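You operate a simulated robot arm through the tools that you are given. There is no shell and no other tool. Be economical: measure what you need, move in short steps, check, and stop when the job is done.

Carry out the task below with a simulated two-armed robot. There is one attempt and no reset: what you move stays moved.

Task
Swap the coupling on the orange arbor for the hub with the larger bore.
Fine: hold the arbor while you pull and push; coupling in the purple bin, arbor in the purple tray. Set down upright: orange drive arbor.
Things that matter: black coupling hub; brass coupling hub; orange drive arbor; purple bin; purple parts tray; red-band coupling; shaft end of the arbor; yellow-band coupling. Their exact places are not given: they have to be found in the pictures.

Only the result counts: the job must be done as asked and must still hold three seconds after the hand-in. Knocking over, shifting, dropping, spilling or breaking anything else fails it.

Robot
Two 7-joint arms with two-finger parallel grippers on one trunk, on a base that drives. Base frame: it is fixed to the floor where the robot stands at the start and does not move with it; the origin is under the middle of the robot, x ahead of it, y to its left, z up. Lengths are in mm, angles in rad, forces in N, time in s.
The left shoulder is at the start at [70, 134, 1176], the right one opposite. With the tool pointing down near the work surface each hand reaches from about 100 to 640 mm from the robot's upright axis, wherever it stands, measured 20 degrees to its own side. Places, roughly: purple bin [700, 200, 800]; purple parts tray [500, 200, 800]; shaft end of the arbor [500, -100, 900]; yellow-band coupling [-2750, 5250, 750]. Payload 1.57 kg a hand.
Tool frame (each hand has its own): the origin (TCP) lies between the finger pads and is the grasp point; the fingertips stand 30 mm ahead of it; z points along the fingers, y is the line along which they close. Largest opening 80 mm; finger width 17, thickness 12; the body of the gripper, 40 by 82 mm, starts 80 mm behind the TCP.
Orientation is told as [roll, pitch, yaw] about the base's x, y, z axes, in that order, counted from this pose: with the fingers straight down and closing along the base's y, the tool's x points along the base's -x, its y along +y and its z along -z.

Tools
- The arms move only by the tool play_rows. It takes "left_commands", "right_commands" or both (then of equal length, played together; a hand with none holds still); each is one flat list of numbers, 7 for each row, row after row: the shift along the base's x, y, z in mm, then the turn, a rotation vector about the base's x, y, z in rad, then the closure, from 0 (fully open) to 1 (shut). In form: [x, y, z, wx, wy, wz, jaw, x, y, z, wx, wy, wz, jaw, ...]. A call has 1 to 8 rows; each row is the pose to reach, as a shift and turn from the pose commanded when the call began. Each row takes 0.2 s and may step no farther than 50 mm and 0.15 rad from the row before; otherwise, or with a gripper value out of range, the whole call is refused. A pose out of reach is approached as far as the arm can. The call stops where the force on the tool passes 40 N (or 10 N more than at its start, if that is more) or the arm is blocked; 0.2 s more then pass. Each finger travels about 153 mm/s and halts on what it meets, pressing with about 31 N; the grip force reading is that of the motor and also rises with nothing between the fingers. The clock runs only during rows and for 0.2 s after the last one: add rows that repeat a pose to give the fingers time. The reply holds the time, the measured pose of the TCP, the force on the tool along the base axes, the opening and the grip force, in the units named above and with some noise, with the torque about the TCP (base axes, N m) and any sound that the robot's microphone picked up, and new pictures: "views" is both (left out), scene, wrist or none (wrist: the cameras of the hands that moved).
- Cameras (640 x 400 px; columns grow to the right, rows downward): "scene" is now at [133.5, -1.6, 1390.4]; the picture's right is [-0.00, -1.00, 0.00], its down [-0.69, 0.00, -0.72] and it looks along [0.72, -0.00, -0.69] (base axes); focal length 281 px, centre (320, 200). "left" rides on the left gripper at [72, 7, -122] in its tool frame; the picture's right is [-0.09, 1.00, 0.00], its down [-0.84, -0.08, -0.54] and it looks along [-0.54, -0.05, 0.84] (tool axes); focal length 238 px, centre (320, 200). "right" rides on the right gripper at [72, -7, -122] in its tool frame; the picture's right is [0.09, 1.00, 0.00], its down [-0.84, 0.08, -0.54] and it looks along [-0.54, 0.05, 0.84] (tool axes); focal length 238 px, centre (320, 200).
- move_column(by): slides the trunk up (or, below 0, down) by that many mm; the arms and the scene camera ride with it, the base frame stays. It gives what a move gives, with no picture.
- steer(legs): drives the robot by 1 to 6 legs, each [ahead, left, turn to the left] in mm, mm and rad, along the robot's own axes; the way and the turn of a leg run together, so that a leg with both is an arc; at most 1500 mm and 3.142 rad a leg. The arms and the cameras ride along, it lands a little off, and it stops where it bumps. It gives what a move gives, and a new picture of the scene camera.
- pan_tilt(pan, tilt): turns the head with the scene camera to pan (to the left, within 1.501 rad either way) and tilt (down, from -0.506 to 1.204), counted from straight ahead of the robot. It gives what a move gives, and a new picture of the scene camera.
- pixel_to_xyz(camera, pixels): for up to 12 pixels [column, row] of the newest picture of that camera ("zoom" is the newest enlarged one), the place [x, y, z] in the base frame of the surface seen there, good to about 2 mm. It takes no simulated time.
- inspect(camera, box): a new picture of the part [left, top, right, bottom] of that camera's present view, enlarged. It takes no simulated time.
- hand_in(): hands the job in; it is judged then, once.

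Keep the steps short. Do not move on a guess: measure, check each grasp and each placing, and mend mistakes. In all there are 80 turns and 260 pictures (those below and enlarged ones count). Leave the grippers open and the arms clear of the work at the hand-in unless told otherwise, and finish with a single line.

The tools are called after ">>>" as a command line: name --argument value ..., lists and objects as JSON in quotes. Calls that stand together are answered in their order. play_rows: Moves the arms, as the interface text tells. Its arguments: {"type":"object","properties":{"left_commands":{"type":"array"},"right_commands":{"type":"array"},"views":{"type":"string","enum":["both","scene","wrist","none"]}},"required":[]} The other tools are called the same way: move_column (by) slides the trunk up or down; steer (legs) drives the base; pan_tilt (pan, tilt) turns the head that bears the scene camera; pixel_to_xyz (camera, pixels) gives the place of the surface under pixels of a picture; inspect (camera, box) takes an enlarged picture of a part of a camera's view; hand_in () hands the job in.

At the start:

```text
t: 0.0
left_tool_pos: [427.8, 113.8, 1141.8]
left_tcp_rot: [0.0, 0.001, 0.003]
left_wrist_force: [0.3, -0.7, 0.4]
left_moment: [0.02, -0.02, 0.0]
left_grip_width: 80.3
left_grasp_force: 0.0
right_tool_pos: [412.4, -211.2, 1185.0]
right_tcp_rot: [-0.001, -0.001, 0.0]
right_wrist_force: [-0.1, -0.3, -0.9]
right_moment: [-0.02, 0.0, 0.04]
right_grip_width: 79.8
right_grasp_force: 0.1
trunk travel left (down, up): [-750.0, 190.0]
robot x, y, heading: [-0.3, 0.9, -0.003]
head pan, tilt: [-0.002, 0.761]
```

scene: 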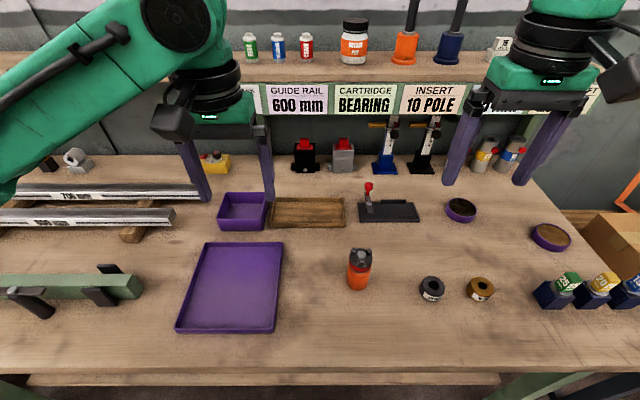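
right: 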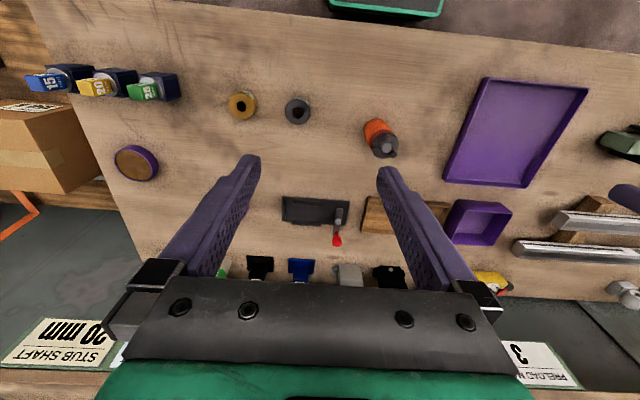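
left: 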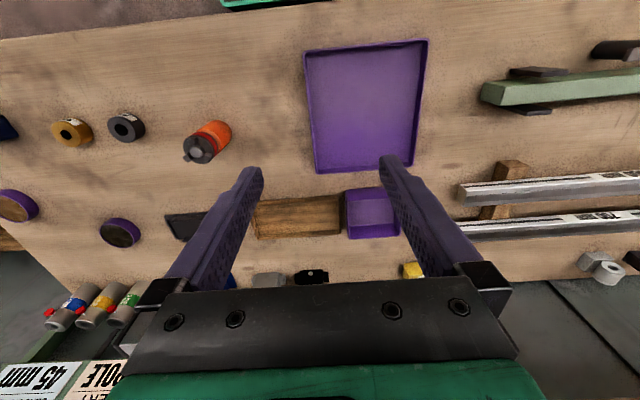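

I see the orange arbor at about (359,268) with a coupling on it, and a black and a brass hub at (432,288) and (480,289). I'll enlarge these.

>>> inspect --camera "scene" --box '[400, 250, 520, 325]'

>>> inspect --camera "scene" --box '[310, 230, 410, 300]'

>>> inspect --camera "right" --box '[210, 70, 420, 180]'

```text
5.33 times, centred on (460, 288) of scene
```

zoom: 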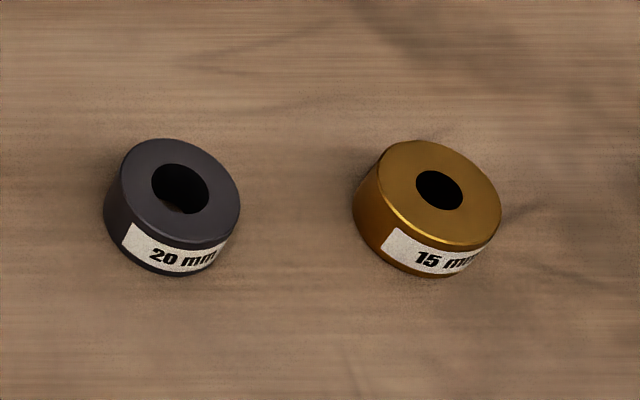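

```text
5.71 times, centred on (360, 265) of scene
```

zoom: 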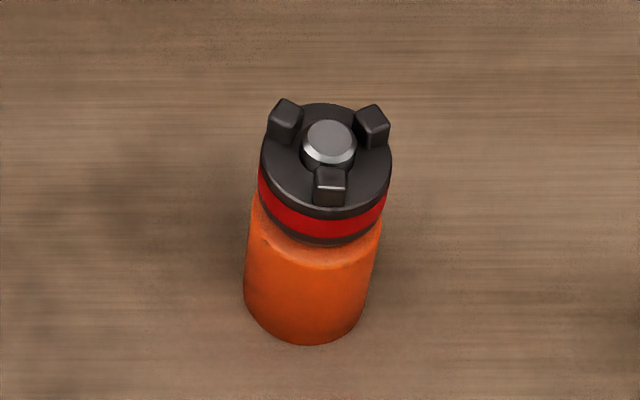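

```text
3.05 times, centred on (315, 125) of right
```

zoom: 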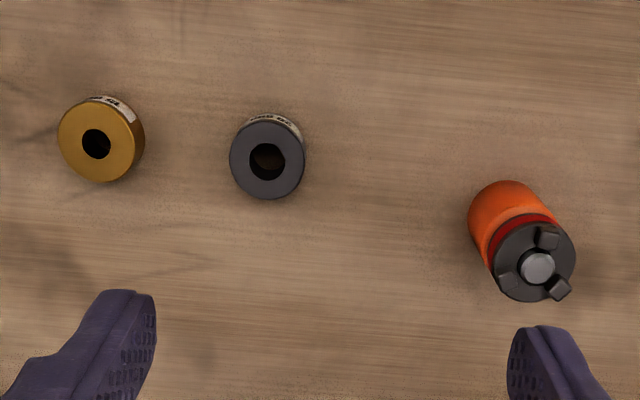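

Red-band coupling is on the arbor; the black hub (20 mm) has the larger bore. Now measuring positions of objects.

>>> pixel_to_xyz --camera "scene" --pixels '[[360, 254], [357, 285], [359, 272], [432, 281], [424, 284], [440, 284], [479, 283], [243, 212], [232, 285], [177, 331], [283, 243], [390, 213]]'

>>> inspect --camera "scene" --box '[320, 230, 400, 300]'

>>> inspect --camera "scene" --box '[200, 180, 280, 240]'

```text
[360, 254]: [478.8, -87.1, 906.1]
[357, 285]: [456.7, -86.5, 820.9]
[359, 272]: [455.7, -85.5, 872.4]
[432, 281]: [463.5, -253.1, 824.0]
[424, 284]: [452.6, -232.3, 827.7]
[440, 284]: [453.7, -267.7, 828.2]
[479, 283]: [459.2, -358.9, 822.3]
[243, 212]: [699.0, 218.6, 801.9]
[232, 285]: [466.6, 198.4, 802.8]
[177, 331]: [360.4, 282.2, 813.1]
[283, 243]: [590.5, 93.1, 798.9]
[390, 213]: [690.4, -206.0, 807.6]
```

```text
5.71 times, centred on (360, 265) of scene
```

zoom: 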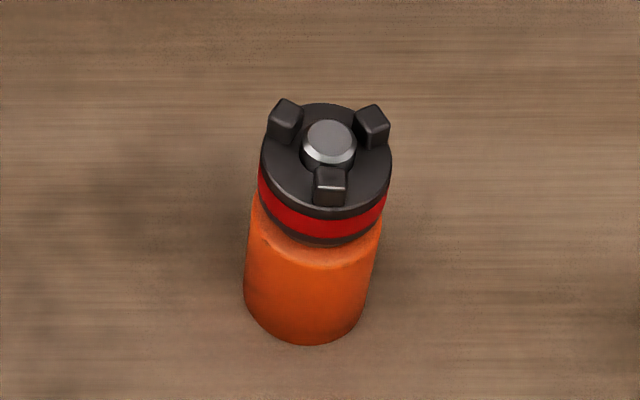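

```text
6.67 times, centred on (240, 210) of scene
```

zoom: 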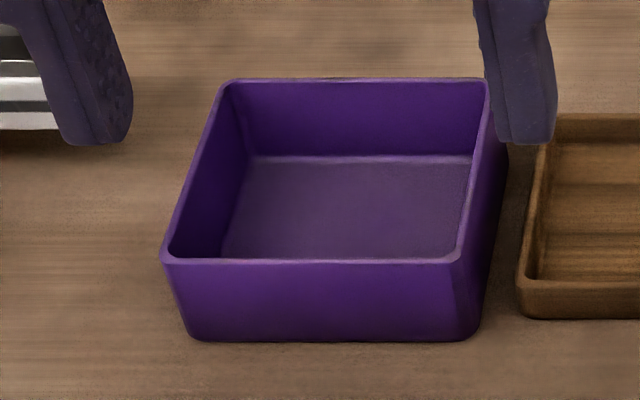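

I'll measure the arbor's parts in detail from a fresh enlargement.

>>> inspect --camera "scene" --box '[320, 230, 400, 300]'

>>> pixel_to_xyz --camera "zoom" --pixels '[[330, 135], [330, 175], [330, 192], [285, 105], [372, 110], [275, 165], [328, 200], [328, 232], [318, 262], [305, 335], [300, 370], [500, 300]]'

>>> pixel_to_xyz --camera "zoom" --pixels '[[265, 150], [388, 155], [267, 175], [380, 205], [250, 215], [376, 240], [248, 285], [362, 300], [325, 245], [312, 155], [340, 165], [350, 145]]'

```text
5.71 times, centred on (360, 265) of scene
```

zoom: 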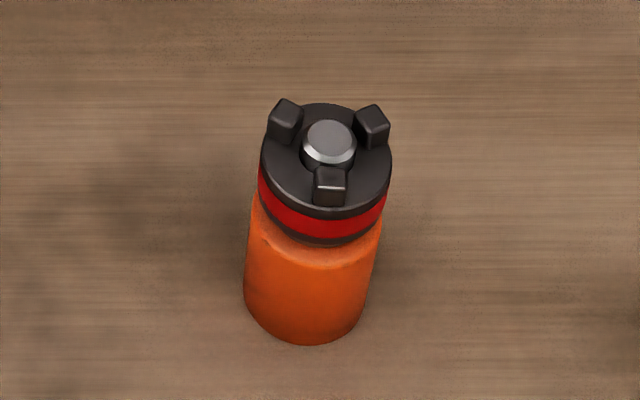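

```text
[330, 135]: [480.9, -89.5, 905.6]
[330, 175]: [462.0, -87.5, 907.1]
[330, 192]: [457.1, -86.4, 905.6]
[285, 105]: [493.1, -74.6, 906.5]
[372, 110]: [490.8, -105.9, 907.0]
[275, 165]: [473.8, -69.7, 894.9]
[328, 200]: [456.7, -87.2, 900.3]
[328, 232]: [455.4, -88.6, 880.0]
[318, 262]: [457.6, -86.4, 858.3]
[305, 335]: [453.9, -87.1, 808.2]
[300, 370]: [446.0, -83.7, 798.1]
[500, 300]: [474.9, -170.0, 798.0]
```

```text
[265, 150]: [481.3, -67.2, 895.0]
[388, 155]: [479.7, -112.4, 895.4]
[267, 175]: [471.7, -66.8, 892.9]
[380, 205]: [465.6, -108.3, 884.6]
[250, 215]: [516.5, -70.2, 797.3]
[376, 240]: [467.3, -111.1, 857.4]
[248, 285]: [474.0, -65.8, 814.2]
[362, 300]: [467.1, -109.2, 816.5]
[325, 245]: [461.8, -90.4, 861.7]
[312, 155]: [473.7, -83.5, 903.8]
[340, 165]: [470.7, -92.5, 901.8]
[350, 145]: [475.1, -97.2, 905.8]
```

Table top is at z≈798; the arbor axis is at about (478,-89), body z 798–862, coupling up to 895, lugs to 907. Plan: the right hand holds the orange body with a tilted grip, while the left pulls the coupling from above. First, the right hand tilts and comes down behind the arbor.

>>> play_rows --right_commands '[-5, 5, -28, 0, -0.1125, 0, 0, -10, 10, -56, 0, -0.225, 0, 0, -15, 20, -84, 0, -0.3375, 0, 0, -18, 25, -112, 0, -0.45, 0, 0, -18, 30, -140, 0, -0.5625, 0, 0, -18, 40, -168, 0, -0.675, 0, 0, -18, 50, -194, 0, -0.7875, 0, 0, -18, 65, -220, 0, -0.9, 0, 0]' --views "none"

>>> play_rows --right_commands '[0, -10, -10, 0, 0, 0.15, 0, 0, -10, -25, 0, 0, 0.3, 0, 0, -10, -40, 0, 0, 0.45, 0, 0, -10, -50, 0, 0, 0.6, 0, 0, -10, -50, 0, 0, 0.6, 0]' --views "both"

```text
t: 1.8
left_tool_pos: [427.2, 114.7, 1142.3]
left_tcp_rot: [0.0, 0.0, 0.001]
left_wrist_force: [0.0, -0.1, -0.1]
left_moment: [-0.02, 0.05, 0.01]
left_grip_width: 80.0
left_grasp_force: 0.0
right_tool_pos: [393.6, -164.1, 999.2]
right_tcp_rot: [0.003, -0.75, -0.002]
right_wrist_force: [0.8, -0.6, -0.3]
right_moment: [0.0, 0.0, 0.02]
right_grip_width: 80.1
right_grasp_force: 0.0
right hand out of reach, approached as far as the arm can: row 7, 8
trunk travel left (down, up): [-750.0, 190.0]
robot x, y, heading: [1.7, 0.6, -0.0]
head pan, tilt: [-0.002, 0.761]
```

```text
t: 3.0
left_tool_pos: [427.9, 115.5, 1142.8]
left_tcp_rot: [0.0, 0.0, 0.001]
left_wrist_force: [0.1, 0.9, -0.2]
left_moment: [0.03, 0.02, 0.0]
left_grip_width: 79.9
left_grasp_force: 0.0
right_tool_pos: [394.5, -176.3, 948.4]
right_tcp_rot: [-0.001, -0.75, 0.599]
right_wrist_force: [0.4, -0.8, -1.0]
right_moment: [0.0, 0.0, -0.02]
right_grip_width: 80.0
right_grasp_force: 0.1
trunk travel left (down, up): [-750.0, 190.0]
robot x, y, heading: [-1.3, -0.2, -0.002]
head pan, tilt: [-0.002, 0.761]
```

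scene: 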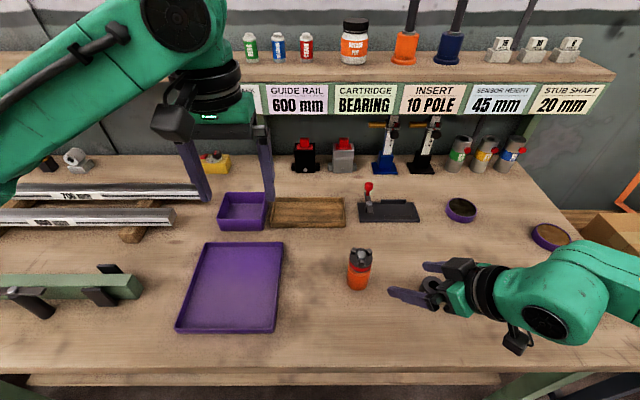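
right: 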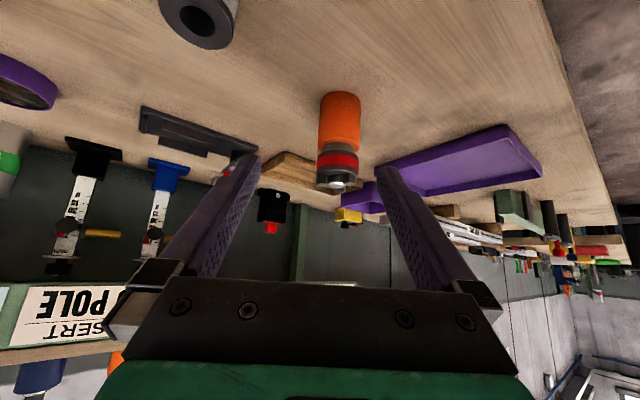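

The tilt stopped at 0.75 rad, which is enough. Now the right hand advances along its finger direction so the arbor body sits between the open fingers.

>>> play_rows --right_commands '[14, 24, -20, 0, 0, 0, 0, 27.5, 48.5, -39, 0, 0, 0, 0, 42, 58, -57, 0, 0, 0, 0, 56, 68, -76, 0, 0, 0, 0, 70, 78, -94, 0, 0, 0, 0, 83.5, 87, -112, 0, 0, 0, 0, 83.5, 87, -112, 0, 0, 0, 0]' --views "both"

```text
t: 4.6
left_tool_pos: [428.7, 114.5, 1141.3]
left_tcp_rot: [0.0, 0.0, 0.0]
left_wrist_force: [0.1, -0.5, -1.3]
left_moment: [0.01, 0.02, 0.0]
left_grip_width: 80.1
left_grasp_force: 0.0
right_tool_pos: [477.5, -88.3, 837.7]
right_tcp_rot: [0.0, -0.751, 0.598]
right_wrist_force: [0.0, -1.0, -0.2]
right_moment: [0.0, -0.02, 0.01]
right_grip_width: 80.1
right_grasp_force: 0.0
trunk travel left (down, up): [-750.0, 190.0]
robot x, y, heading: [-1.4, 0.9, 0.003]
head pan, tilt: [-0.002, 0.761]
```

scene: 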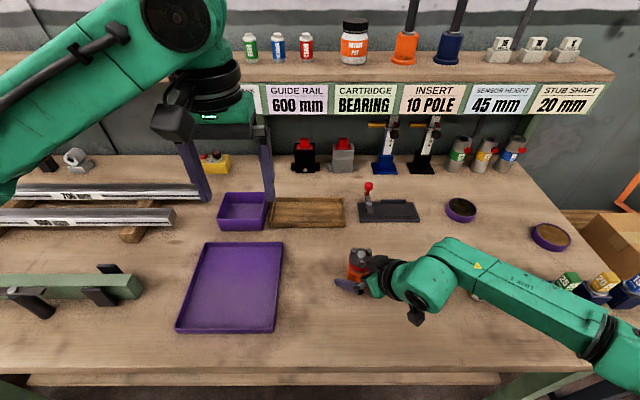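
right: 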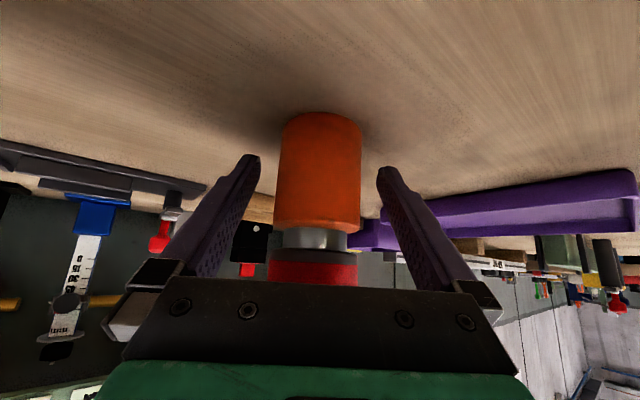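

The body is centred between the fingers (orange body at (320,175)). Close the right gripper on it.

>>> play_rows --right_commands '[0, 0, 0, 0, 0, 0, 0.3, 0, 0, 0, 0, 0, 0, 0.6, 0, 0, 0, 0, 0, 0, 1, 0, 0, 0, 0, 0, 0, 1]' --left_commands '[6, -25, 0, 0, 0, 0.15, 0, 12, -50, 0, 0, 0, 0.3, 0, 18, -75, 0, 0, 0, 0.45, 0, 25, -100, 0, 0, 0, 0.6, 0]' --views "wrist"

```text
t: 5.6
left_tool_pos: [453.5, 14.5, 1142.2]
left_tcp_rot: [0.0, 0.001, 0.605]
left_wrist_force: [-0.3, 0.6, -0.2]
left_moment: [-0.01, 0.02, -0.01]
left_grip_width: 79.6
left_grasp_force: 0.1
right_tool_pos: [477.2, -87.5, 838.3]
right_tcp_rot: [0.002, -0.751, 0.6]
right_wrist_force: [0.8, 0.0, 3.2]
right_moment: [-0.14, -0.01, 0.06]
right_grip_width: 48.9
right_grasp_force: 30.8
trunk travel left (down, up): [-750.0, 190.0]
robot x, y, heading: [-1.3, -1.4, -0.001]
head pan, tilt: [-0.002, 0.761]
```

right: 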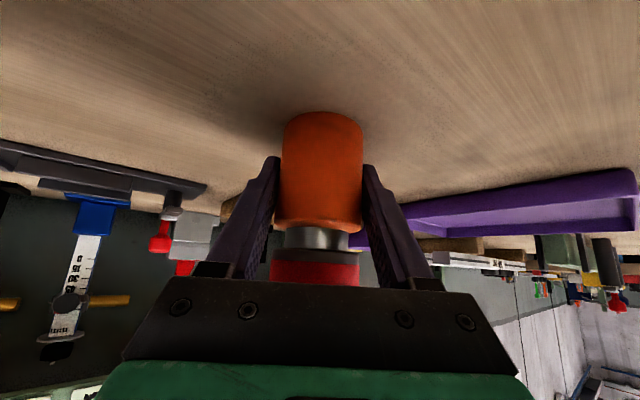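
left: 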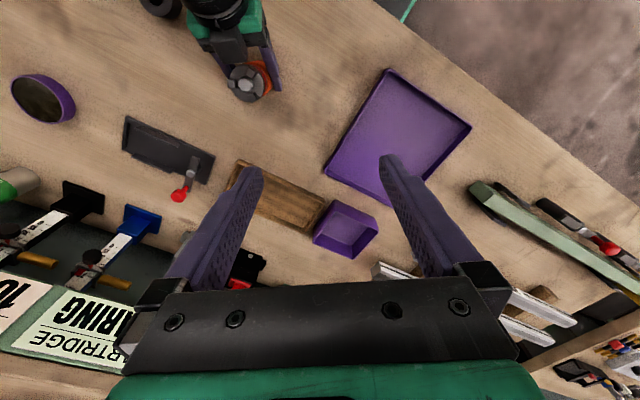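

The arbor body is gripped (48.9 mm). I'll measure the coupling's current place in the left camera.

>>> inspect --camera "left" --box '[208, 54, 288, 104]'

>>> inspect --camera "scene" --box '[320, 230, 400, 300]'

```text
8.00 times, centred on (248, 79) of left
```

zoom: 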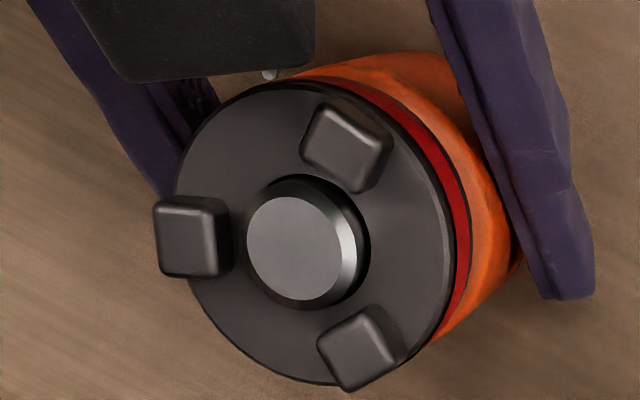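

```text
5.71 times, centred on (360, 265) of scene
```

zoom: 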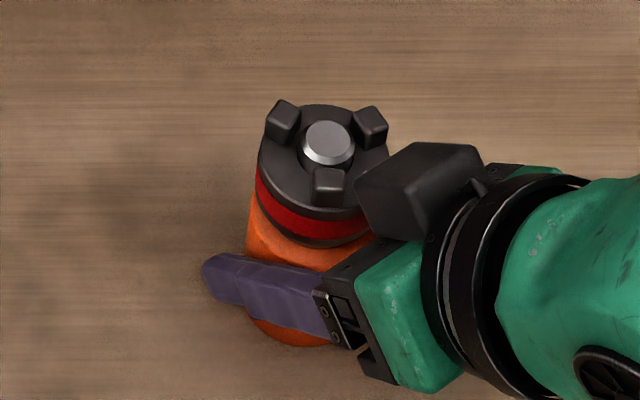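

There is a black housing near the coupling on the right hand. I'll measure its position and the coupling's centre.

>>> pixel_to_xyz --camera "zoom" --pixels '[[365, 190], [400, 150], [470, 150], [410, 200], [415, 232], [440, 190], [330, 140], [270, 160], [325, 210], [350, 265], [220, 265], [500, 180]]'

>>> inspect --camera "left" --box '[168, 0, 328, 110]'

>>> pixel_to_xyz --camera "left" --pixels '[[247, 84], [243, 70], [232, 70], [239, 57], [232, 83], [253, 98], [252, 71], [263, 88], [243, 50]]'

```text
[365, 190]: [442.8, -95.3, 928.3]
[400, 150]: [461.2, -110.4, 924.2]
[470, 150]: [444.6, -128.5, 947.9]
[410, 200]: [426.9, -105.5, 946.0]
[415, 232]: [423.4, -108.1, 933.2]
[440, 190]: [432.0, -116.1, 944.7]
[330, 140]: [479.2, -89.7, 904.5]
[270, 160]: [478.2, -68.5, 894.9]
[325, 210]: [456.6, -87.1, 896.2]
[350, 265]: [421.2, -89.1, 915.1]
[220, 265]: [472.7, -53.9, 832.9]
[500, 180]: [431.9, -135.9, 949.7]
```

```text
3.64 times, centred on (248, 55) of left
```

zoom: 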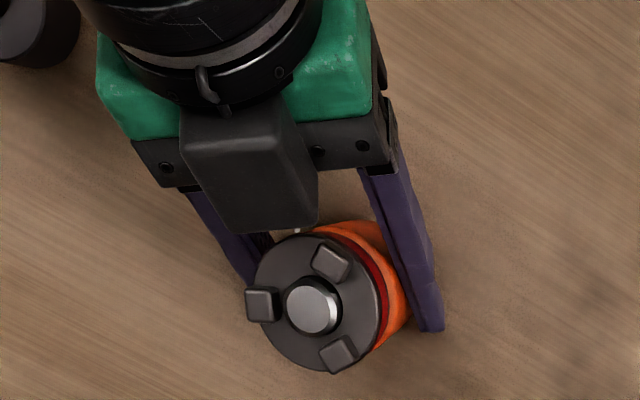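

```text
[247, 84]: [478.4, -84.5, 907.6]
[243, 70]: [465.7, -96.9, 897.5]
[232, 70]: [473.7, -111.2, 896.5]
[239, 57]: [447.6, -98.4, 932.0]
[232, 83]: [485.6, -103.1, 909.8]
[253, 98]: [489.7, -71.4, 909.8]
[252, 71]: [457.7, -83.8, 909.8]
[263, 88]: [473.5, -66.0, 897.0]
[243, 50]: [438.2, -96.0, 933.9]
```

I'll check how high the right hand's wrist stands, to be sure the left hand fits above.

>>> pixel_to_xyz --camera "zoom" --pixels '[[235, 145], [260, 225], [310, 210], [200, 170], [205, 95], [200, 70], [215, 45], [200, 15], [120, 85], [330, 60], [313, 305], [335, 265]]'

>>> pixel_to_xyz --camera "scene" --pixels '[[395, 258], [405, 260], [415, 262], [425, 265], [440, 250], [450, 245]]'

```text
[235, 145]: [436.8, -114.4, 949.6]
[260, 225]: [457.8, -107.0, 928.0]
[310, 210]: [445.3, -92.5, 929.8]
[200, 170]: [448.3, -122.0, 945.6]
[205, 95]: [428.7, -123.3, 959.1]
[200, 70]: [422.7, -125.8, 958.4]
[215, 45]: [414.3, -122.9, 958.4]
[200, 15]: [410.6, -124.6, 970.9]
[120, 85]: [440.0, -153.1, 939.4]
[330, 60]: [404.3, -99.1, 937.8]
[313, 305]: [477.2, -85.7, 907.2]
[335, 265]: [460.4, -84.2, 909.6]
```

```text
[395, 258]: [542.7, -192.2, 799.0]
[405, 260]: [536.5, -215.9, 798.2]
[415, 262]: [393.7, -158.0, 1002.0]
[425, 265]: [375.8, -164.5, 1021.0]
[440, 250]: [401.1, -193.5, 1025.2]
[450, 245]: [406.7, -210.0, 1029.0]
```

Clearance is sufficient (right wrist tops ≈970–1000 under the left camera at ≈1004+). Moving the left hand above the arbor axis (478,-87).

>>> play_rows --left_commands '[8, -35, 0, 0, 0, 0, 0, 16, -70, 0, 0, 0, 0, 0, 24.5, -101.5, -20, 0, 0, 0, 0, 24.5, -101.5, -60, 0, 0, 0, 0, 24.5, -101.5, -100, 0, 0, 0, 0, 24.5, -101.5, -142, 0, 0, 0, 0, 24.5, -101.5, -142, 0, 0, 0, 0]' --views "both"

```text
t: 7.2
left_tool_pos: [477.8, -87.1, 1000.7]
left_tcp_rot: [-0.001, 0.0, 0.6]
left_wrist_force: [0.3, 0.2, -0.4]
left_moment: [0.01, -0.01, 0.02]
left_grip_width: 80.1
left_grasp_force: 0.0
right_tool_pos: [477.0, -88.1, 838.0]
right_tcp_rot: [-0.001, -0.748, 0.598]
right_wrist_force: [-1.0, 0.2, 3.2]
right_moment: [-0.08, 0.15, 0.03]
right_grip_width: 49.0
right_grasp_force: 30.5
trunk travel left (down, up): [-750.0, 190.0]
robot x, y, heading: [2.2, 1.1, -0.002]
head pan, tilt: [-0.002, 0.761]
```

scene: 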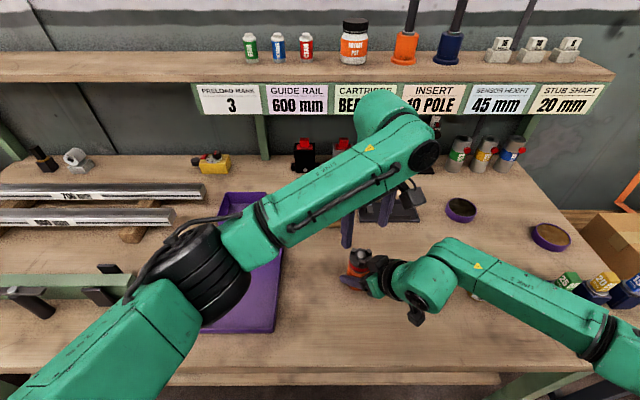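
left: 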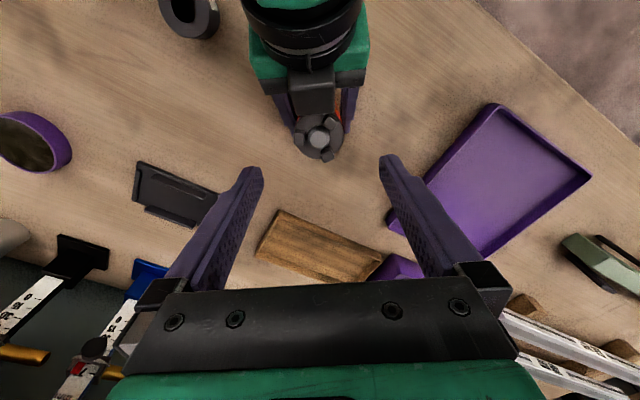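

Coupling is centred at column 320 between the left fingers. Descend to TCP z≈905.

>>> play_rows --left_commands '[0, 0, -20, 0, 0, 0, 0, 0, 0, -40, 0, 0, 0, 0, 0, 0, -60, 0, 0, 0, 0, 0, 0, -80, 0, 0, 0, 0, 0, 0, -95, 0, 0, 0, 0, 0, 0, -95, 0, 0, 0, 0]' --views "both"

```text
t: 8.6
left_tool_pos: [476.5, -86.8, 904.5]
left_tcp_rot: [0.0, 0.0, 0.601]
left_wrist_force: [0.6, 0.1, 0.2]
left_moment: [0.0, -0.01, 0.02]
left_grip_width: 80.0
left_grasp_force: 0.1
right_tool_pos: [476.6, -89.0, 837.5]
right_tcp_rot: [0.001, -0.751, 0.597]
right_wrist_force: [-1.4, -0.7, 2.3]
right_moment: [-0.09, 0.09, 0.01]
right_grip_width: 48.9
right_grasp_force: 31.1
trunk travel left (down, up): [-750.0, 190.0]
robot x, y, heading: [0.1, -4.5, -0.002]
head pan, tilt: [-0.002, 0.761]
```

scene: 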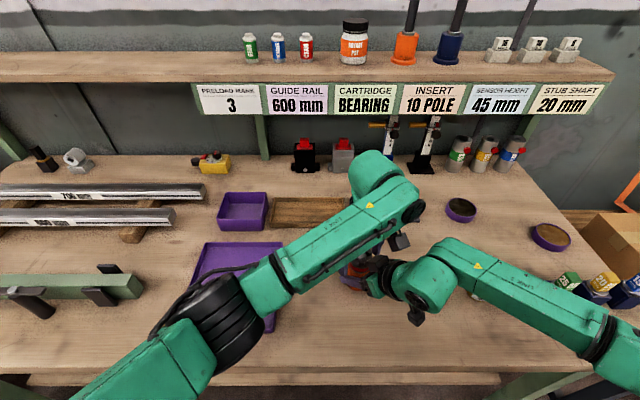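
left: 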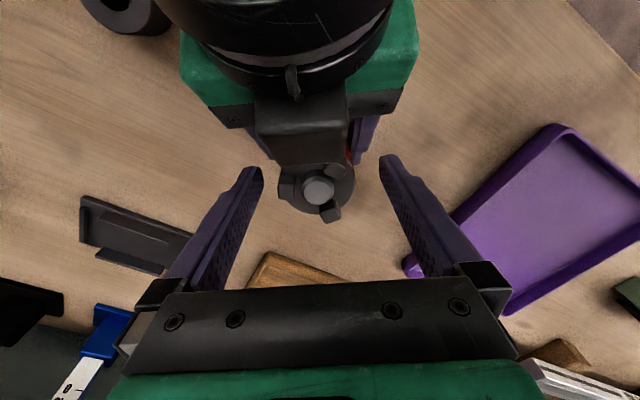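

The shaft end appears at (318,190), right on the projected TCP. Close the left gripper.

>>> play_rows --left_commands '[0, 0, 0, 0, 0, 0, 0.3, 0, 0, 0, 0, 0, 0, 0.6, 0, 0, 0, 0, 0, 0, 1, 0, 0, 0, 0, 0, 0, 1]' --views "wrist"

```text
t: 9.6
left_tool_pos: [477.3, -87.2, 906.3]
left_tcp_rot: [-0.002, -0.001, 0.602]
left_wrist_force: [4.0, -4.1, -0.7]
left_moment: [-0.06, -0.05, 0.0]
left_grip_width: 47.2
left_grasp_force: 30.6
right_tool_pos: [476.7, -88.2, 837.3]
right_tcp_rot: [0.003, -0.75, 0.599]
right_wrist_force: [-5.5, 4.0, 2.0]
right_moment: [-0.32, -0.03, 0.02]
right_grip_width: 49.2
right_grasp_force: 31.3
trunk travel left (down, up): [-750.0, 190.0]
robot x, y, heading: [-0.8, -2.9, -0.003]
head pan, tilt: [-0.002, 0.761]
```

left: 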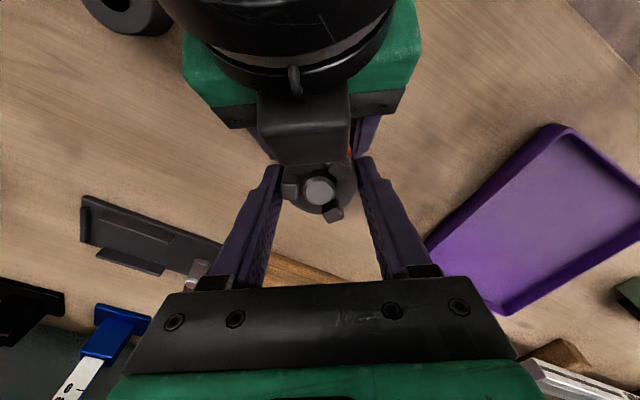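

Both grips are firm. Pull the coupling straight up in small steps while the right hand holds.

>>> play_rows --left_commands '[0, 0, 5, 0, 0, 0, 1, 0, 0, 10, 0, 0, 0, 1, 0, 0, 16, 0, 0, 0, 1, 0, 0, 24, 0, 0, 0, 1, 0, 0, 34, 0, 0, 0, 1, 0, 0, 46, 0, 0, 0, 1, 0, 0, 60, 0, 0, 0, 1, 0, 0, 60, 0, 0, 0, 1]' --views "wrist"

```text
t: 11.4
left_tool_pos: [477.7, -86.9, 966.1]
left_tcp_rot: [0.001, -0.001, 0.6]
left_wrist_force: [-1.2, 0.1, -2.0]
left_moment: [0.02, -0.01, -0.02]
left_grip_width: 47.4
left_grasp_force: 31.6
right_tool_pos: [478.7, -88.2, 836.4]
right_tcp_rot: [0.001, -0.751, 0.595]
right_wrist_force: [2.4, -3.2, 5.2]
right_moment: [0.04, 0.02, 0.03]
right_grip_width: 49.3
right_grasp_force: 30.7
trunk travel left (down, up): [-750.0, 190.0]
robot x, y, heading: [1.7, -2.1, 0.001]
head pan, tilt: [-0.002, 0.761]
```

left: 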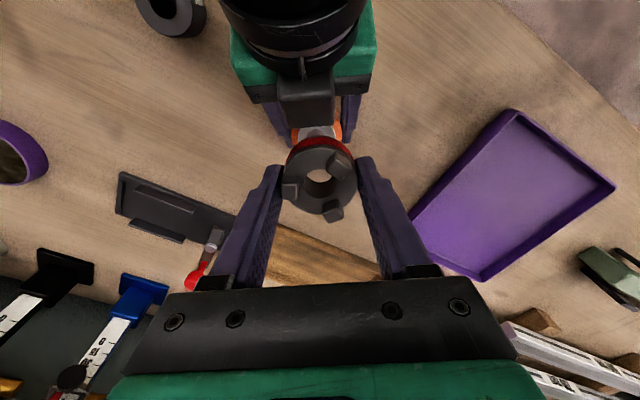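

The coupling is off. Raise the left hand, swing it to the bin's side, and measure the shelf and bin geometry meanwhile.

>>> play_rows --left_commands '[0, 0, 45, 0, 0, 0, 1, 0, 20, 80, 0, 0, -0.15, 1, 0, 65, 90, 0, 0, -0.3, 1, 0, 110, 90, 0, 0, -0.45, 1, 10, 155, 90, 0, 0, -0.6, 1, 20, 200, 90, 0, 0, -0.6, 1, 30, 245, 90, 0, 0, -0.6, 1, 40, 290, 90, 0, 0, -0.6, 1]' --views "scene"

>>> pixel_to_xyz --camera "scene" --pixels '[[230, 98], [230, 80], [218, 226], [265, 228], [227, 192], [268, 193], [243, 212], [359, 262], [243, 229], [400, 98]]'

```text
t: 13.2
left_tool_pos: [516.5, 205.5, 1054.1]
left_tcp_rot: [-0.002, -0.001, 0.0]
left_wrist_force: [0.0, -0.2, -2.9]
left_moment: [-0.05, 0.02, 0.01]
left_grip_width: 47.3
left_grasp_force: 30.7
right_tool_pos: [477.1, -87.4, 838.2]
right_tcp_rot: [0.0, -0.749, 0.601]
right_wrist_force: [0.4, -2.0, 4.4]
right_moment: [0.08, 0.07, 0.0]
right_grip_width: 49.1
right_grasp_force: 31.1
trunk travel left (down, up): [-750.0, 190.0]
robot x, y, heading: [0.8, 3.9, -0.002]
head pan, tilt: [-0.002, 0.761]
```

scene: 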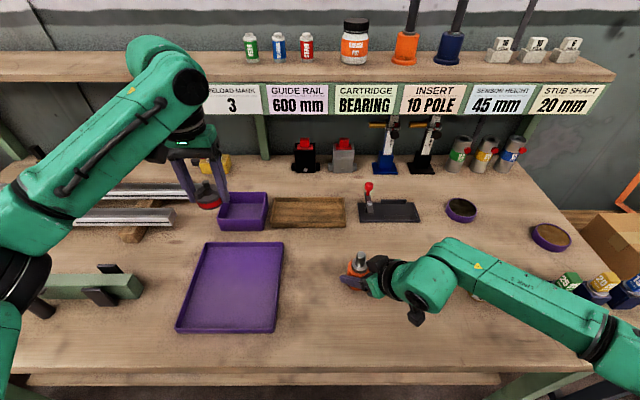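

```text
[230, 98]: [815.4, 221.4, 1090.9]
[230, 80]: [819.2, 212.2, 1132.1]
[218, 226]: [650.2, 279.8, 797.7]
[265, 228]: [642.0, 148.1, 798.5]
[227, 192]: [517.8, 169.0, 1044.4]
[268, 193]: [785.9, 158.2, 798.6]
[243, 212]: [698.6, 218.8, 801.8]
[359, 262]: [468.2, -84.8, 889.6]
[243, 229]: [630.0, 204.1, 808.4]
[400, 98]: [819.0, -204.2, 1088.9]
```

Bin: front wall x≈635, floor z≈802, interior y≈150–278, centre ≈(700,212). It's a bit far for a vertical hand, so tilt the fingers forward by 0.6 while moving over it.

>>> play_rows --left_commands '[35, 2, 0, 0, -0.15, 0, 1, 70, 4, 0, 0, -0.3, 0, 1, 105, 6, 0, 0, -0.45, 0, 1, 140, 7, 0, 0, -0.6, 0, 1, 170, 7, -20, 0, -0.6, 0, 1, 184, 7, -50, 0, -0.6, 0, 1, 184, 7, -90, 0, -0.6, 0, 1, 184, 7, -90, 0, -0.6, 0, 1]' --views "both"

```text
t: 15.0
left_tool_pos: [701.8, 210.9, 965.3]
left_tcp_rot: [-0.002, -0.599, -0.001]
left_wrist_force: [-0.4, -1.1, -2.4]
left_moment: [-0.01, 0.04, 0.01]
left_grip_width: 47.3
left_grasp_force: 31.0
right_tool_pos: [477.0, -86.8, 838.0]
right_tcp_rot: [0.001, -0.749, 0.6]
right_wrist_force: [-1.6, 1.9, 4.0]
right_moment: [0.22, 0.11, 0.04]
right_grip_width: 48.8
right_grasp_force: 30.7
trunk travel left (down, up): [-750.0, 190.0]
robot x, y, heading: [2.2, 1.1, 0.001]
head pan, tilt: [-0.002, 0.761]
```

scene: 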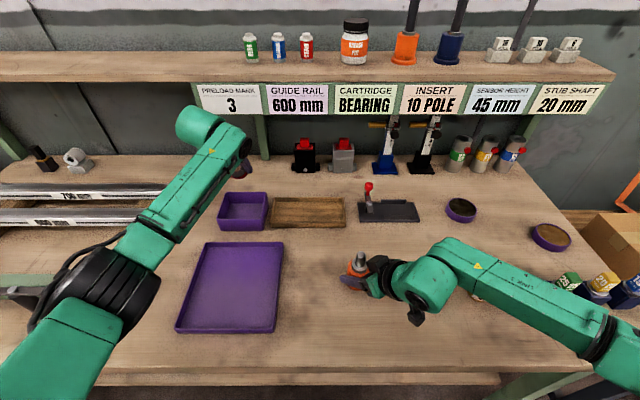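
left: 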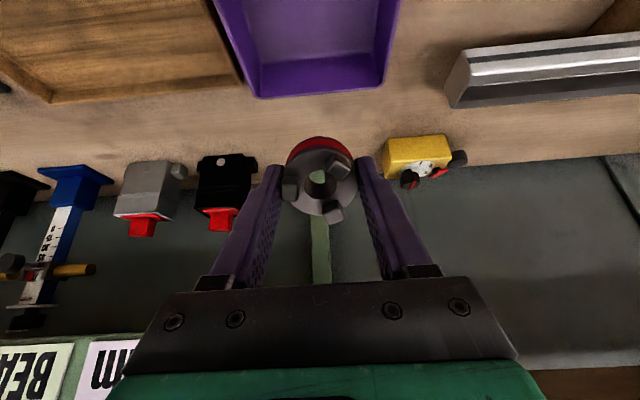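

Check the bin's inner extents in the left camera.

>>> pixel_to_xyz --camera "left" --pixels '[[258, 97], [380, 88], [255, 85], [385, 78], [265, 60], [370, 55], [310, 30], [320, 93], [315, 62]]'

>>> inspect --camera "scene" --box '[200, 180, 280, 240]'

>>> pixel_to_xyz --camera "zoom" --pixels '[[320, 260], [320, 270], [320, 330], [320, 82], [320, 150], [320, 165], [320, 245], [180, 200], [470, 200], [240, 200], [455, 200]]'

```text
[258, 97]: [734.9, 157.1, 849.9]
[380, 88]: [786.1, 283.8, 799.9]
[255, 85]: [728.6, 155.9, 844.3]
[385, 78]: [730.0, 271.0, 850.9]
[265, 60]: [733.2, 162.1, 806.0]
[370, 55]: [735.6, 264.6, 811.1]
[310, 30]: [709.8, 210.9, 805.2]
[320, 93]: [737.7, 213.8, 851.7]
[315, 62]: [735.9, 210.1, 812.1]
```

```text
6.67 times, centred on (240, 210) of scene
```

zoom: 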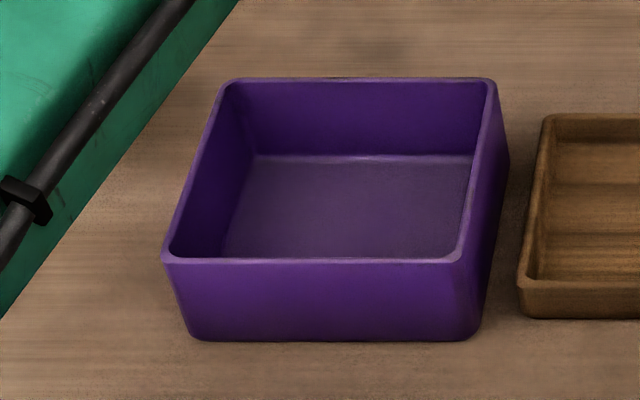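

```text
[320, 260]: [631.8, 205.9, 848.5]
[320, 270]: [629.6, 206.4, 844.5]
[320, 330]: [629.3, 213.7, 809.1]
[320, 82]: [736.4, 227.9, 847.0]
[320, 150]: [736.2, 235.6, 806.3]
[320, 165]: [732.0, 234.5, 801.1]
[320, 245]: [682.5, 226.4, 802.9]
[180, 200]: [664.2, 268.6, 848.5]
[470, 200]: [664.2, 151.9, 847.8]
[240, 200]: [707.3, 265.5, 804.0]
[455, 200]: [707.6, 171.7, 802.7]
```

Bin interior x 634–736, y 155–268, rim z 850. Lower the coupling to just above the floor at TCP (672, 211, 847).

>>> play_rows --left_commands '[-15, 0, 0, 0, 0, 0, 1, -30, 0, -20, 0, 0, 0, 1, -30, 0, -45, 0, 0, 0, 1, -30, 0, -70, 0, 0, 0, 1, -30, 0, -95, 0, 0, 0, 1, -30, 0, -110, 0, 0, 0, 1, -30, 0, -118, 0, 0, 0, 1, -30, 0, -118, 0, 0, 0, 1]' --views "both"

```text
t: 16.8
left_tool_pos: [670.7, 210.5, 847.4]
left_tcp_rot: [-0.002, -0.6, 0.0]
left_wrist_force: [1.1, -0.7, -2.2]
left_moment: [0.01, 0.0, -0.03]
left_grip_width: 47.3
left_grasp_force: 31.2
right_tool_pos: [477.5, -87.5, 838.1]
right_tcp_rot: [0.002, -0.749, 0.599]
right_wrist_force: [-1.0, 0.4, 1.8]
right_moment: [0.15, 0.11, 0.02]
right_grip_width: 49.3
right_grasp_force: 31.1
trunk travel left (down, up): [-750.0, 190.0]
robot x, y, heading: [0.4, 3.3, -0.004]
head pan, tilt: [-0.002, 0.761]
```

scene: 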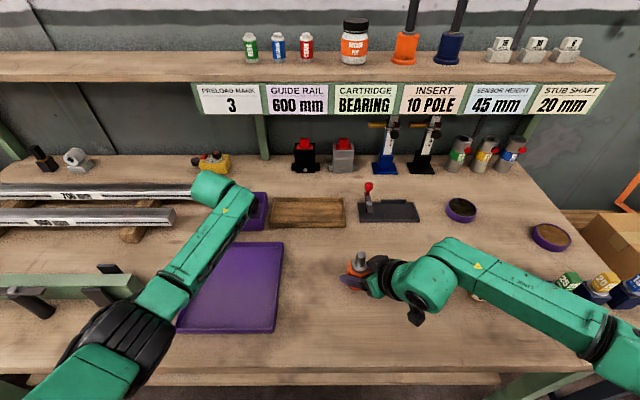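
left: 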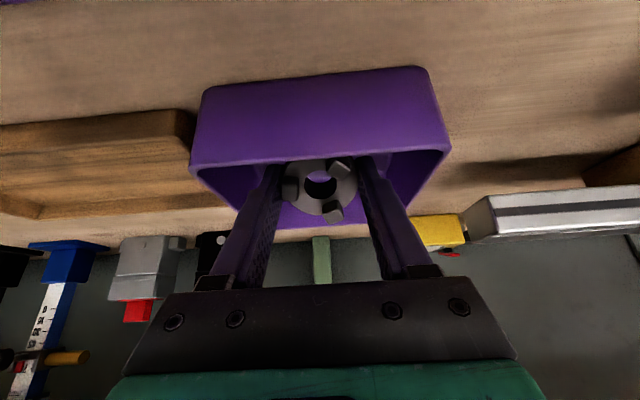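

Coupling is inside the bin. Open partly (≈60 mm), then retreat back along the finger direction.

>>> play_rows --left_commands '[0, 0, 0, 0, 0, 0, 0.25, 0, 0, 0, 0, 0, 0, 0.25, -8, 0, 12, 0, 0, 0, 0.25, -20, 0, 35, 0, 0, 0, 0.25, -40, 0, 70, 0, 0, 0, 0.25, -60, 0, 110, 0, 0, 0, 0.25, -90, 0, 145, 0, 0, 0, 0.25, -130, 0, 160, 0, 0, 0, 0]' --views "both"

```text
t: 18.6
left_tool_pos: [539.2, 210.5, 1008.1]
left_tcp_rot: [-0.001, -0.602, 0.001]
left_wrist_force: [-0.8, 0.9, -0.1]
left_moment: [-0.02, -0.01, -0.02]
left_grip_width: 80.1
left_grasp_force: 0.0
right_tool_pos: [476.5, -88.0, 837.8]
right_tcp_rot: [-0.001, -0.748, 0.599]
right_wrist_force: [-1.6, -0.2, 1.5]
right_moment: [0.09, 0.08, 0.04]
right_grip_width: 49.0
right_grasp_force: 30.7
trunk travel left (down, up): [-750.0, 190.0]
robot x, y, heading: [2.1, 7.1, -0.002]
head pan, tilt: [-0.002, 0.761]
```

scene: 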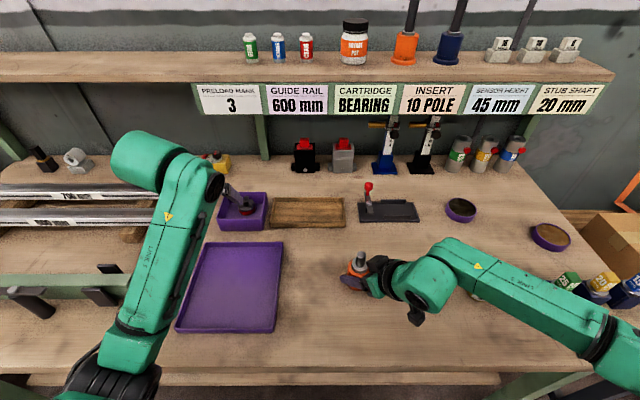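
left: 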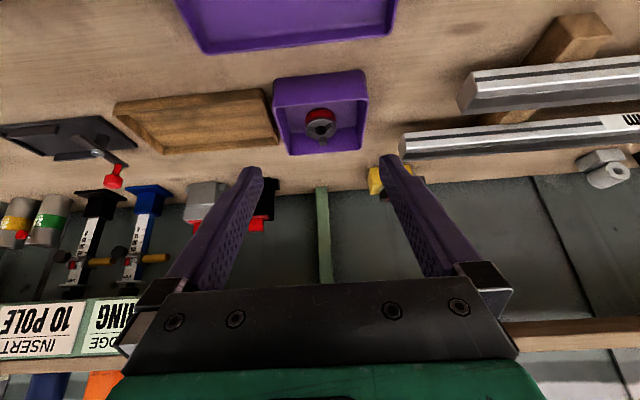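

The red-band coupling lies in the bin. Now the right hand releases the arbor and backs off along its fingers, while the left begins to come round.

>>> play_rows --right_commands '[0, 0, 0, 0, 0, 0, 0.3, 0, 0, 0, 0, 0, 0, 0, 0, 0, 0, 0, 0, 0, 0, -11, -7.5, 14.6, 0, 0, 0, 0, -28, -19, 36.6, 0, 0, 0, 0, -51, -35, 66, 0, 0, 0, 0, -73, -60, 95, 0, 0, 0, 0, -73, -100, 115, 0, 0, 0, 0]' --left_commands '[-10, 0, 0, 0, 0, 0, 0, -20, 0, 0, 0, 0, 0, 0, -30, 0, 0, 0, -0.15, 0, 0, -45, -10, 0, 0, -0.15, 0, 0, -60, -25, 0, 0, -0.15, 0, 0, -80, -45, 0, 0, -0.15, 0, 0, -95, -60, 0, 0, -0.15, 0, 0, -95, -60, 0, 0, -0.15, 0, 0]' --views "scene"

```text
t: 20.4
left_tool_pos: [446.1, 149.9, 1008.2]
left_tcp_rot: [-0.001, -0.75, 0.002]
left_wrist_force: [0.3, -0.1, 0.4]
left_moment: [0.01, 0.01, 0.02]
left_grip_width: 80.4
left_grasp_force: 0.1
right_tool_pos: [404.3, -176.7, 946.2]
right_tcp_rot: [0.005, -0.749, 0.589]
right_wrist_force: [0.3, 1.1, 0.2]
right_moment: [0.0, 0.01, -0.01]
right_grip_width: 80.0
right_grasp_force: 0.0
right hand out of reach, approached as far as the arm can: row 8
trunk travel left (down, up): [-750.0, 190.0]
robot x, y, heading: [3.4, 0.7, -0.0]
head pan, tilt: [-0.002, 0.761]
```

scene: 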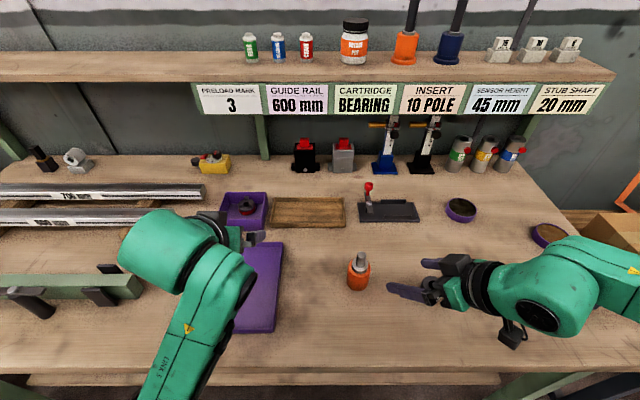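

The arbor is standing. Left turns to yaw -0.6 and goes to its pre-grasp point; right untilts and rises toward the black hub.

>>> play_rows --right_commands '[8, -15, 20, -0.0848, 0.1238, 0, 0, 18, -30, 40, -0.1695, 0.2475, 0, 0, 28, -45, 60, -0.2543, 0.3713, 0, 0, 38, -60, 80, -0.339, 0.495, 0, 0, 50, -73, 100, -0.4238, 0.6188, 0, 0, 50, -73, 100, -0.4238, 0.6188, 0, 0]' --left_commands '[-6, -40, -10, 0, 0, -0.15, 0, -12, -80, -30, 0, 0, -0.3, 0, -18, -120, -50, 0, 0, -0.45, 0, -25, -160, -70, 0, 0, -0.6, 0, -31, -196, -90, 0, 0, -0.6, 0, -31, -196, -90, 0, 0, -0.6, 0]' --views "both"

```text
t: 21.8
left_tool_pos: [415.5, -47.1, 916.9]
left_tcp_rot: [-0.001, -0.75, -0.602]
left_wrist_force: [0.3, 0.2, -0.3]
left_moment: [0.04, 0.0, -0.01]
left_grip_width: 80.0
left_grasp_force: 0.1
right_tool_pos: [404.4, -188.1, 1042.3]
right_tcp_rot: [-0.003, 0.0, 0.596]
right_wrist_force: [0.4, 0.5, -0.4]
right_moment: [0.0, -0.06, -0.01]
right_grip_width: 79.9
right_grasp_force: 0.0
right hand out of reach, approached as far as the arm can: row 1, 2, 3, 4, 5, 6
trunk travel left (down, up): [-750.0, 190.0]
robot x, y, heading: [-1.2, -1.4, -0.002]
head pan, tilt: [-0.002, 0.761]
```

scene: 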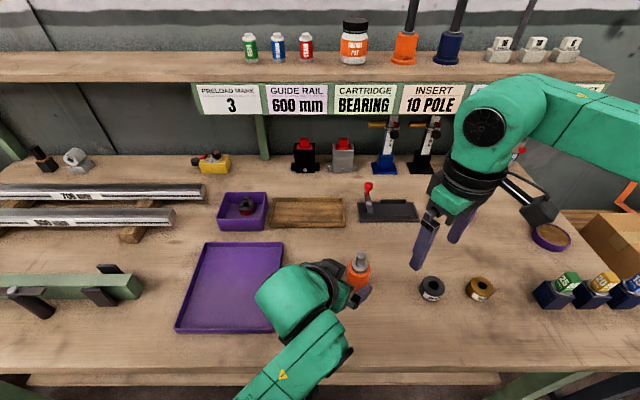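
right: 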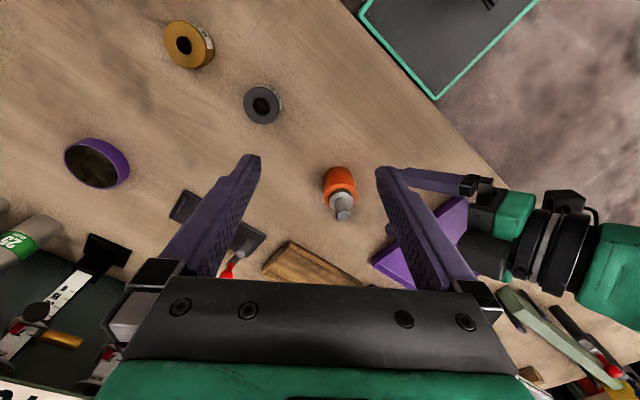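
left: 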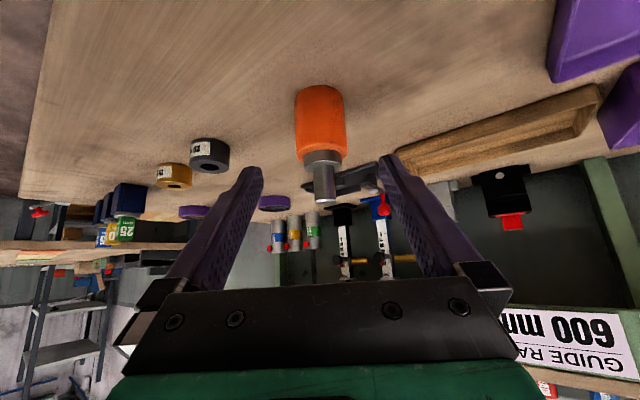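

Left advances onto the arbor body (jaw open); right yaws to -0.6 over the black hub.

>>> play_rows --right_commands '[10, -10, 0, 0, 0, -0.15, 0, 20, -20, 0, 0, 0, -0.3, 0, 30, -30, -5, 0, 0, -0.45, 0, 40, -40, -10, 0, 0, -0.6, 0, 48, -50, -15, 0, 0, -0.75, 0, 56, -62, -20, 0, 0, -0.9, 0, 56, -62, -30, 0, 0, -1.05, 0, 56, -62, -40, 0, 0, -1.2, 0]' --left_commands '[11, -7, -14, 0, 0, 0, 0, 22, -14.5, -28, 0, 0, 0, 0, 33, -22, -42, 0, 0, 0, 0, 44, -29, -56, 0, 0, 0, 0, 54, -36, -69, 0, 0, 0, 0, 62, -41, -79, 0, 0, 0, 0, 62, -41, -79, 0, 0, 0, 0, 62, -41, -79, 0, 0, 0, 0]' --views "both"

```text
t: 23.6
left_tool_pos: [477.1, -86.8, 840.9]
left_tcp_rot: [-0.001, -0.749, -0.598]
left_wrist_force: [-0.1, 0.4, 0.2]
left_moment: [-0.03, -0.02, -0.02]
left_grip_width: 80.1
left_grasp_force: 0.1
right_tool_pos: [460.3, -248.1, 999.9]
right_tcp_rot: [0.0, 0.001, -0.606]
right_wrist_force: [0.6, -0.3, 0.0]
right_moment: [0.02, -0.02, 0.03]
right_grip_width: 80.0
right_grasp_force: 0.1
trunk travel left (down, up): [-750.0, 190.0]
robot x, y, heading: [0.1, -1.6, 0.002]
head pan, tilt: [-0.002, 0.761]
```

scene: 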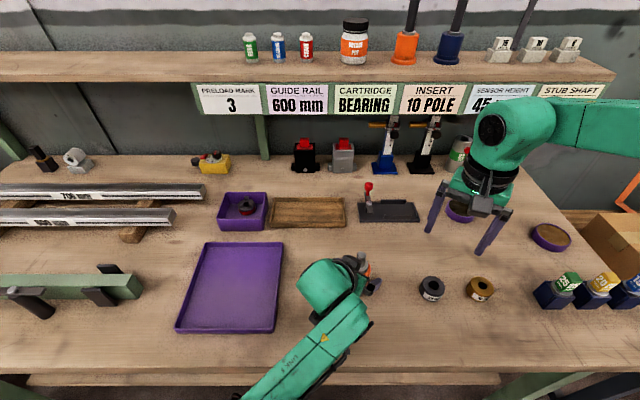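
right: 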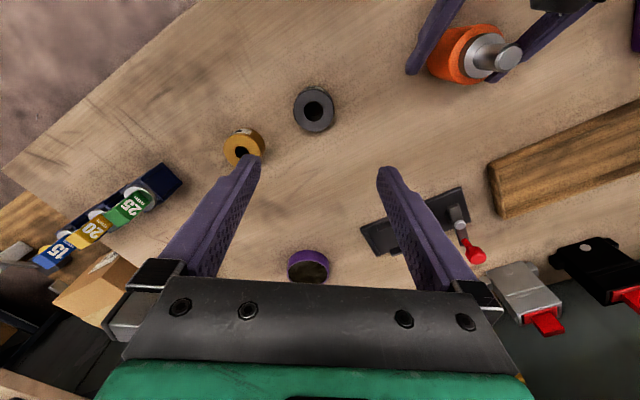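
left: 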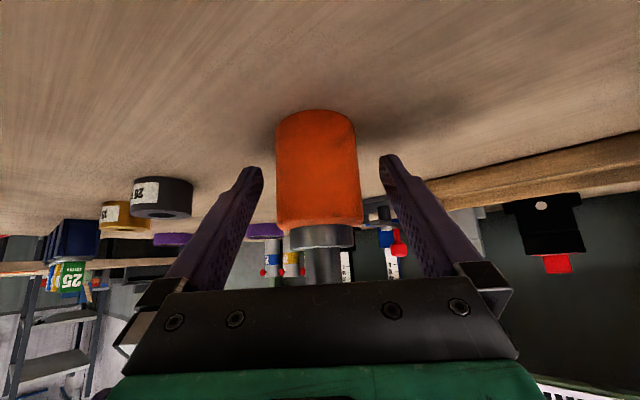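

Arbor is centred in the left hand; close it. And measure the black hub in the right camera.

>>> play_rows --left_commands '[0, 0, 0, 0, 0, 0, 0.3, 0, 0, 0, 0, 0, 0, 0.6, 0, 0, 0, 0, 0, 0, 1, 0, 0, 0, 0, 0, 0, 1]' --views "wrist"

>>> inspect --camera "right" --box '[274, 80, 354, 130]'

```text
t: 24.6
left_tool_pos: [477.2, -87.7, 838.9]
left_tcp_rot: [0.001, -0.75, -0.602]
left_wrist_force: [-1.1, -1.0, 0.1]
left_moment: [0.01, -0.04, 0.0]
left_grip_width: 48.5
left_grasp_force: 31.1
right_tool_pos: [460.7, -248.3, 999.9]
right_tcp_rot: [0.0, 0.0, -0.6]
right_wrist_force: [-1.0, 0.2, 0.8]
right_moment: [-0.01, -0.01, 0.01]
right_grip_width: 79.9
right_grasp_force: 0.0
trunk travel left (down, up): [-750.0, 190.0]
robot x, y, heading: [0.5, 0.9, -0.002]
head pan, tilt: [-0.002, 0.761]
```

left: 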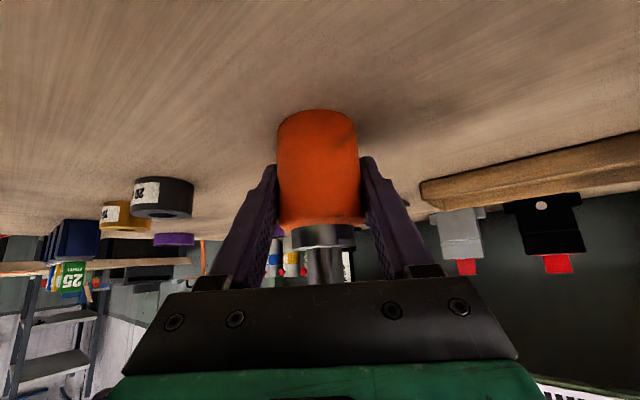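

```text
8.00 times, centred on (314, 105) of right
```

zoom: 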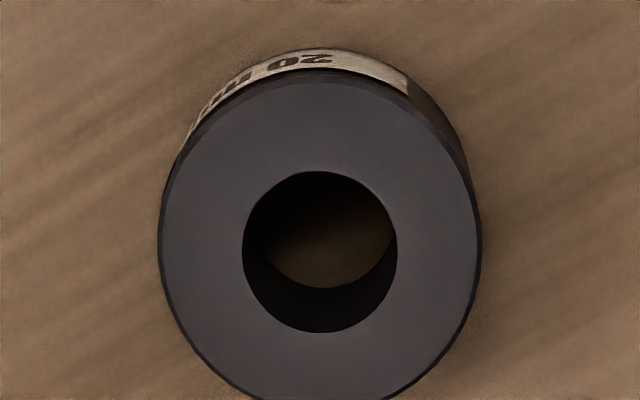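

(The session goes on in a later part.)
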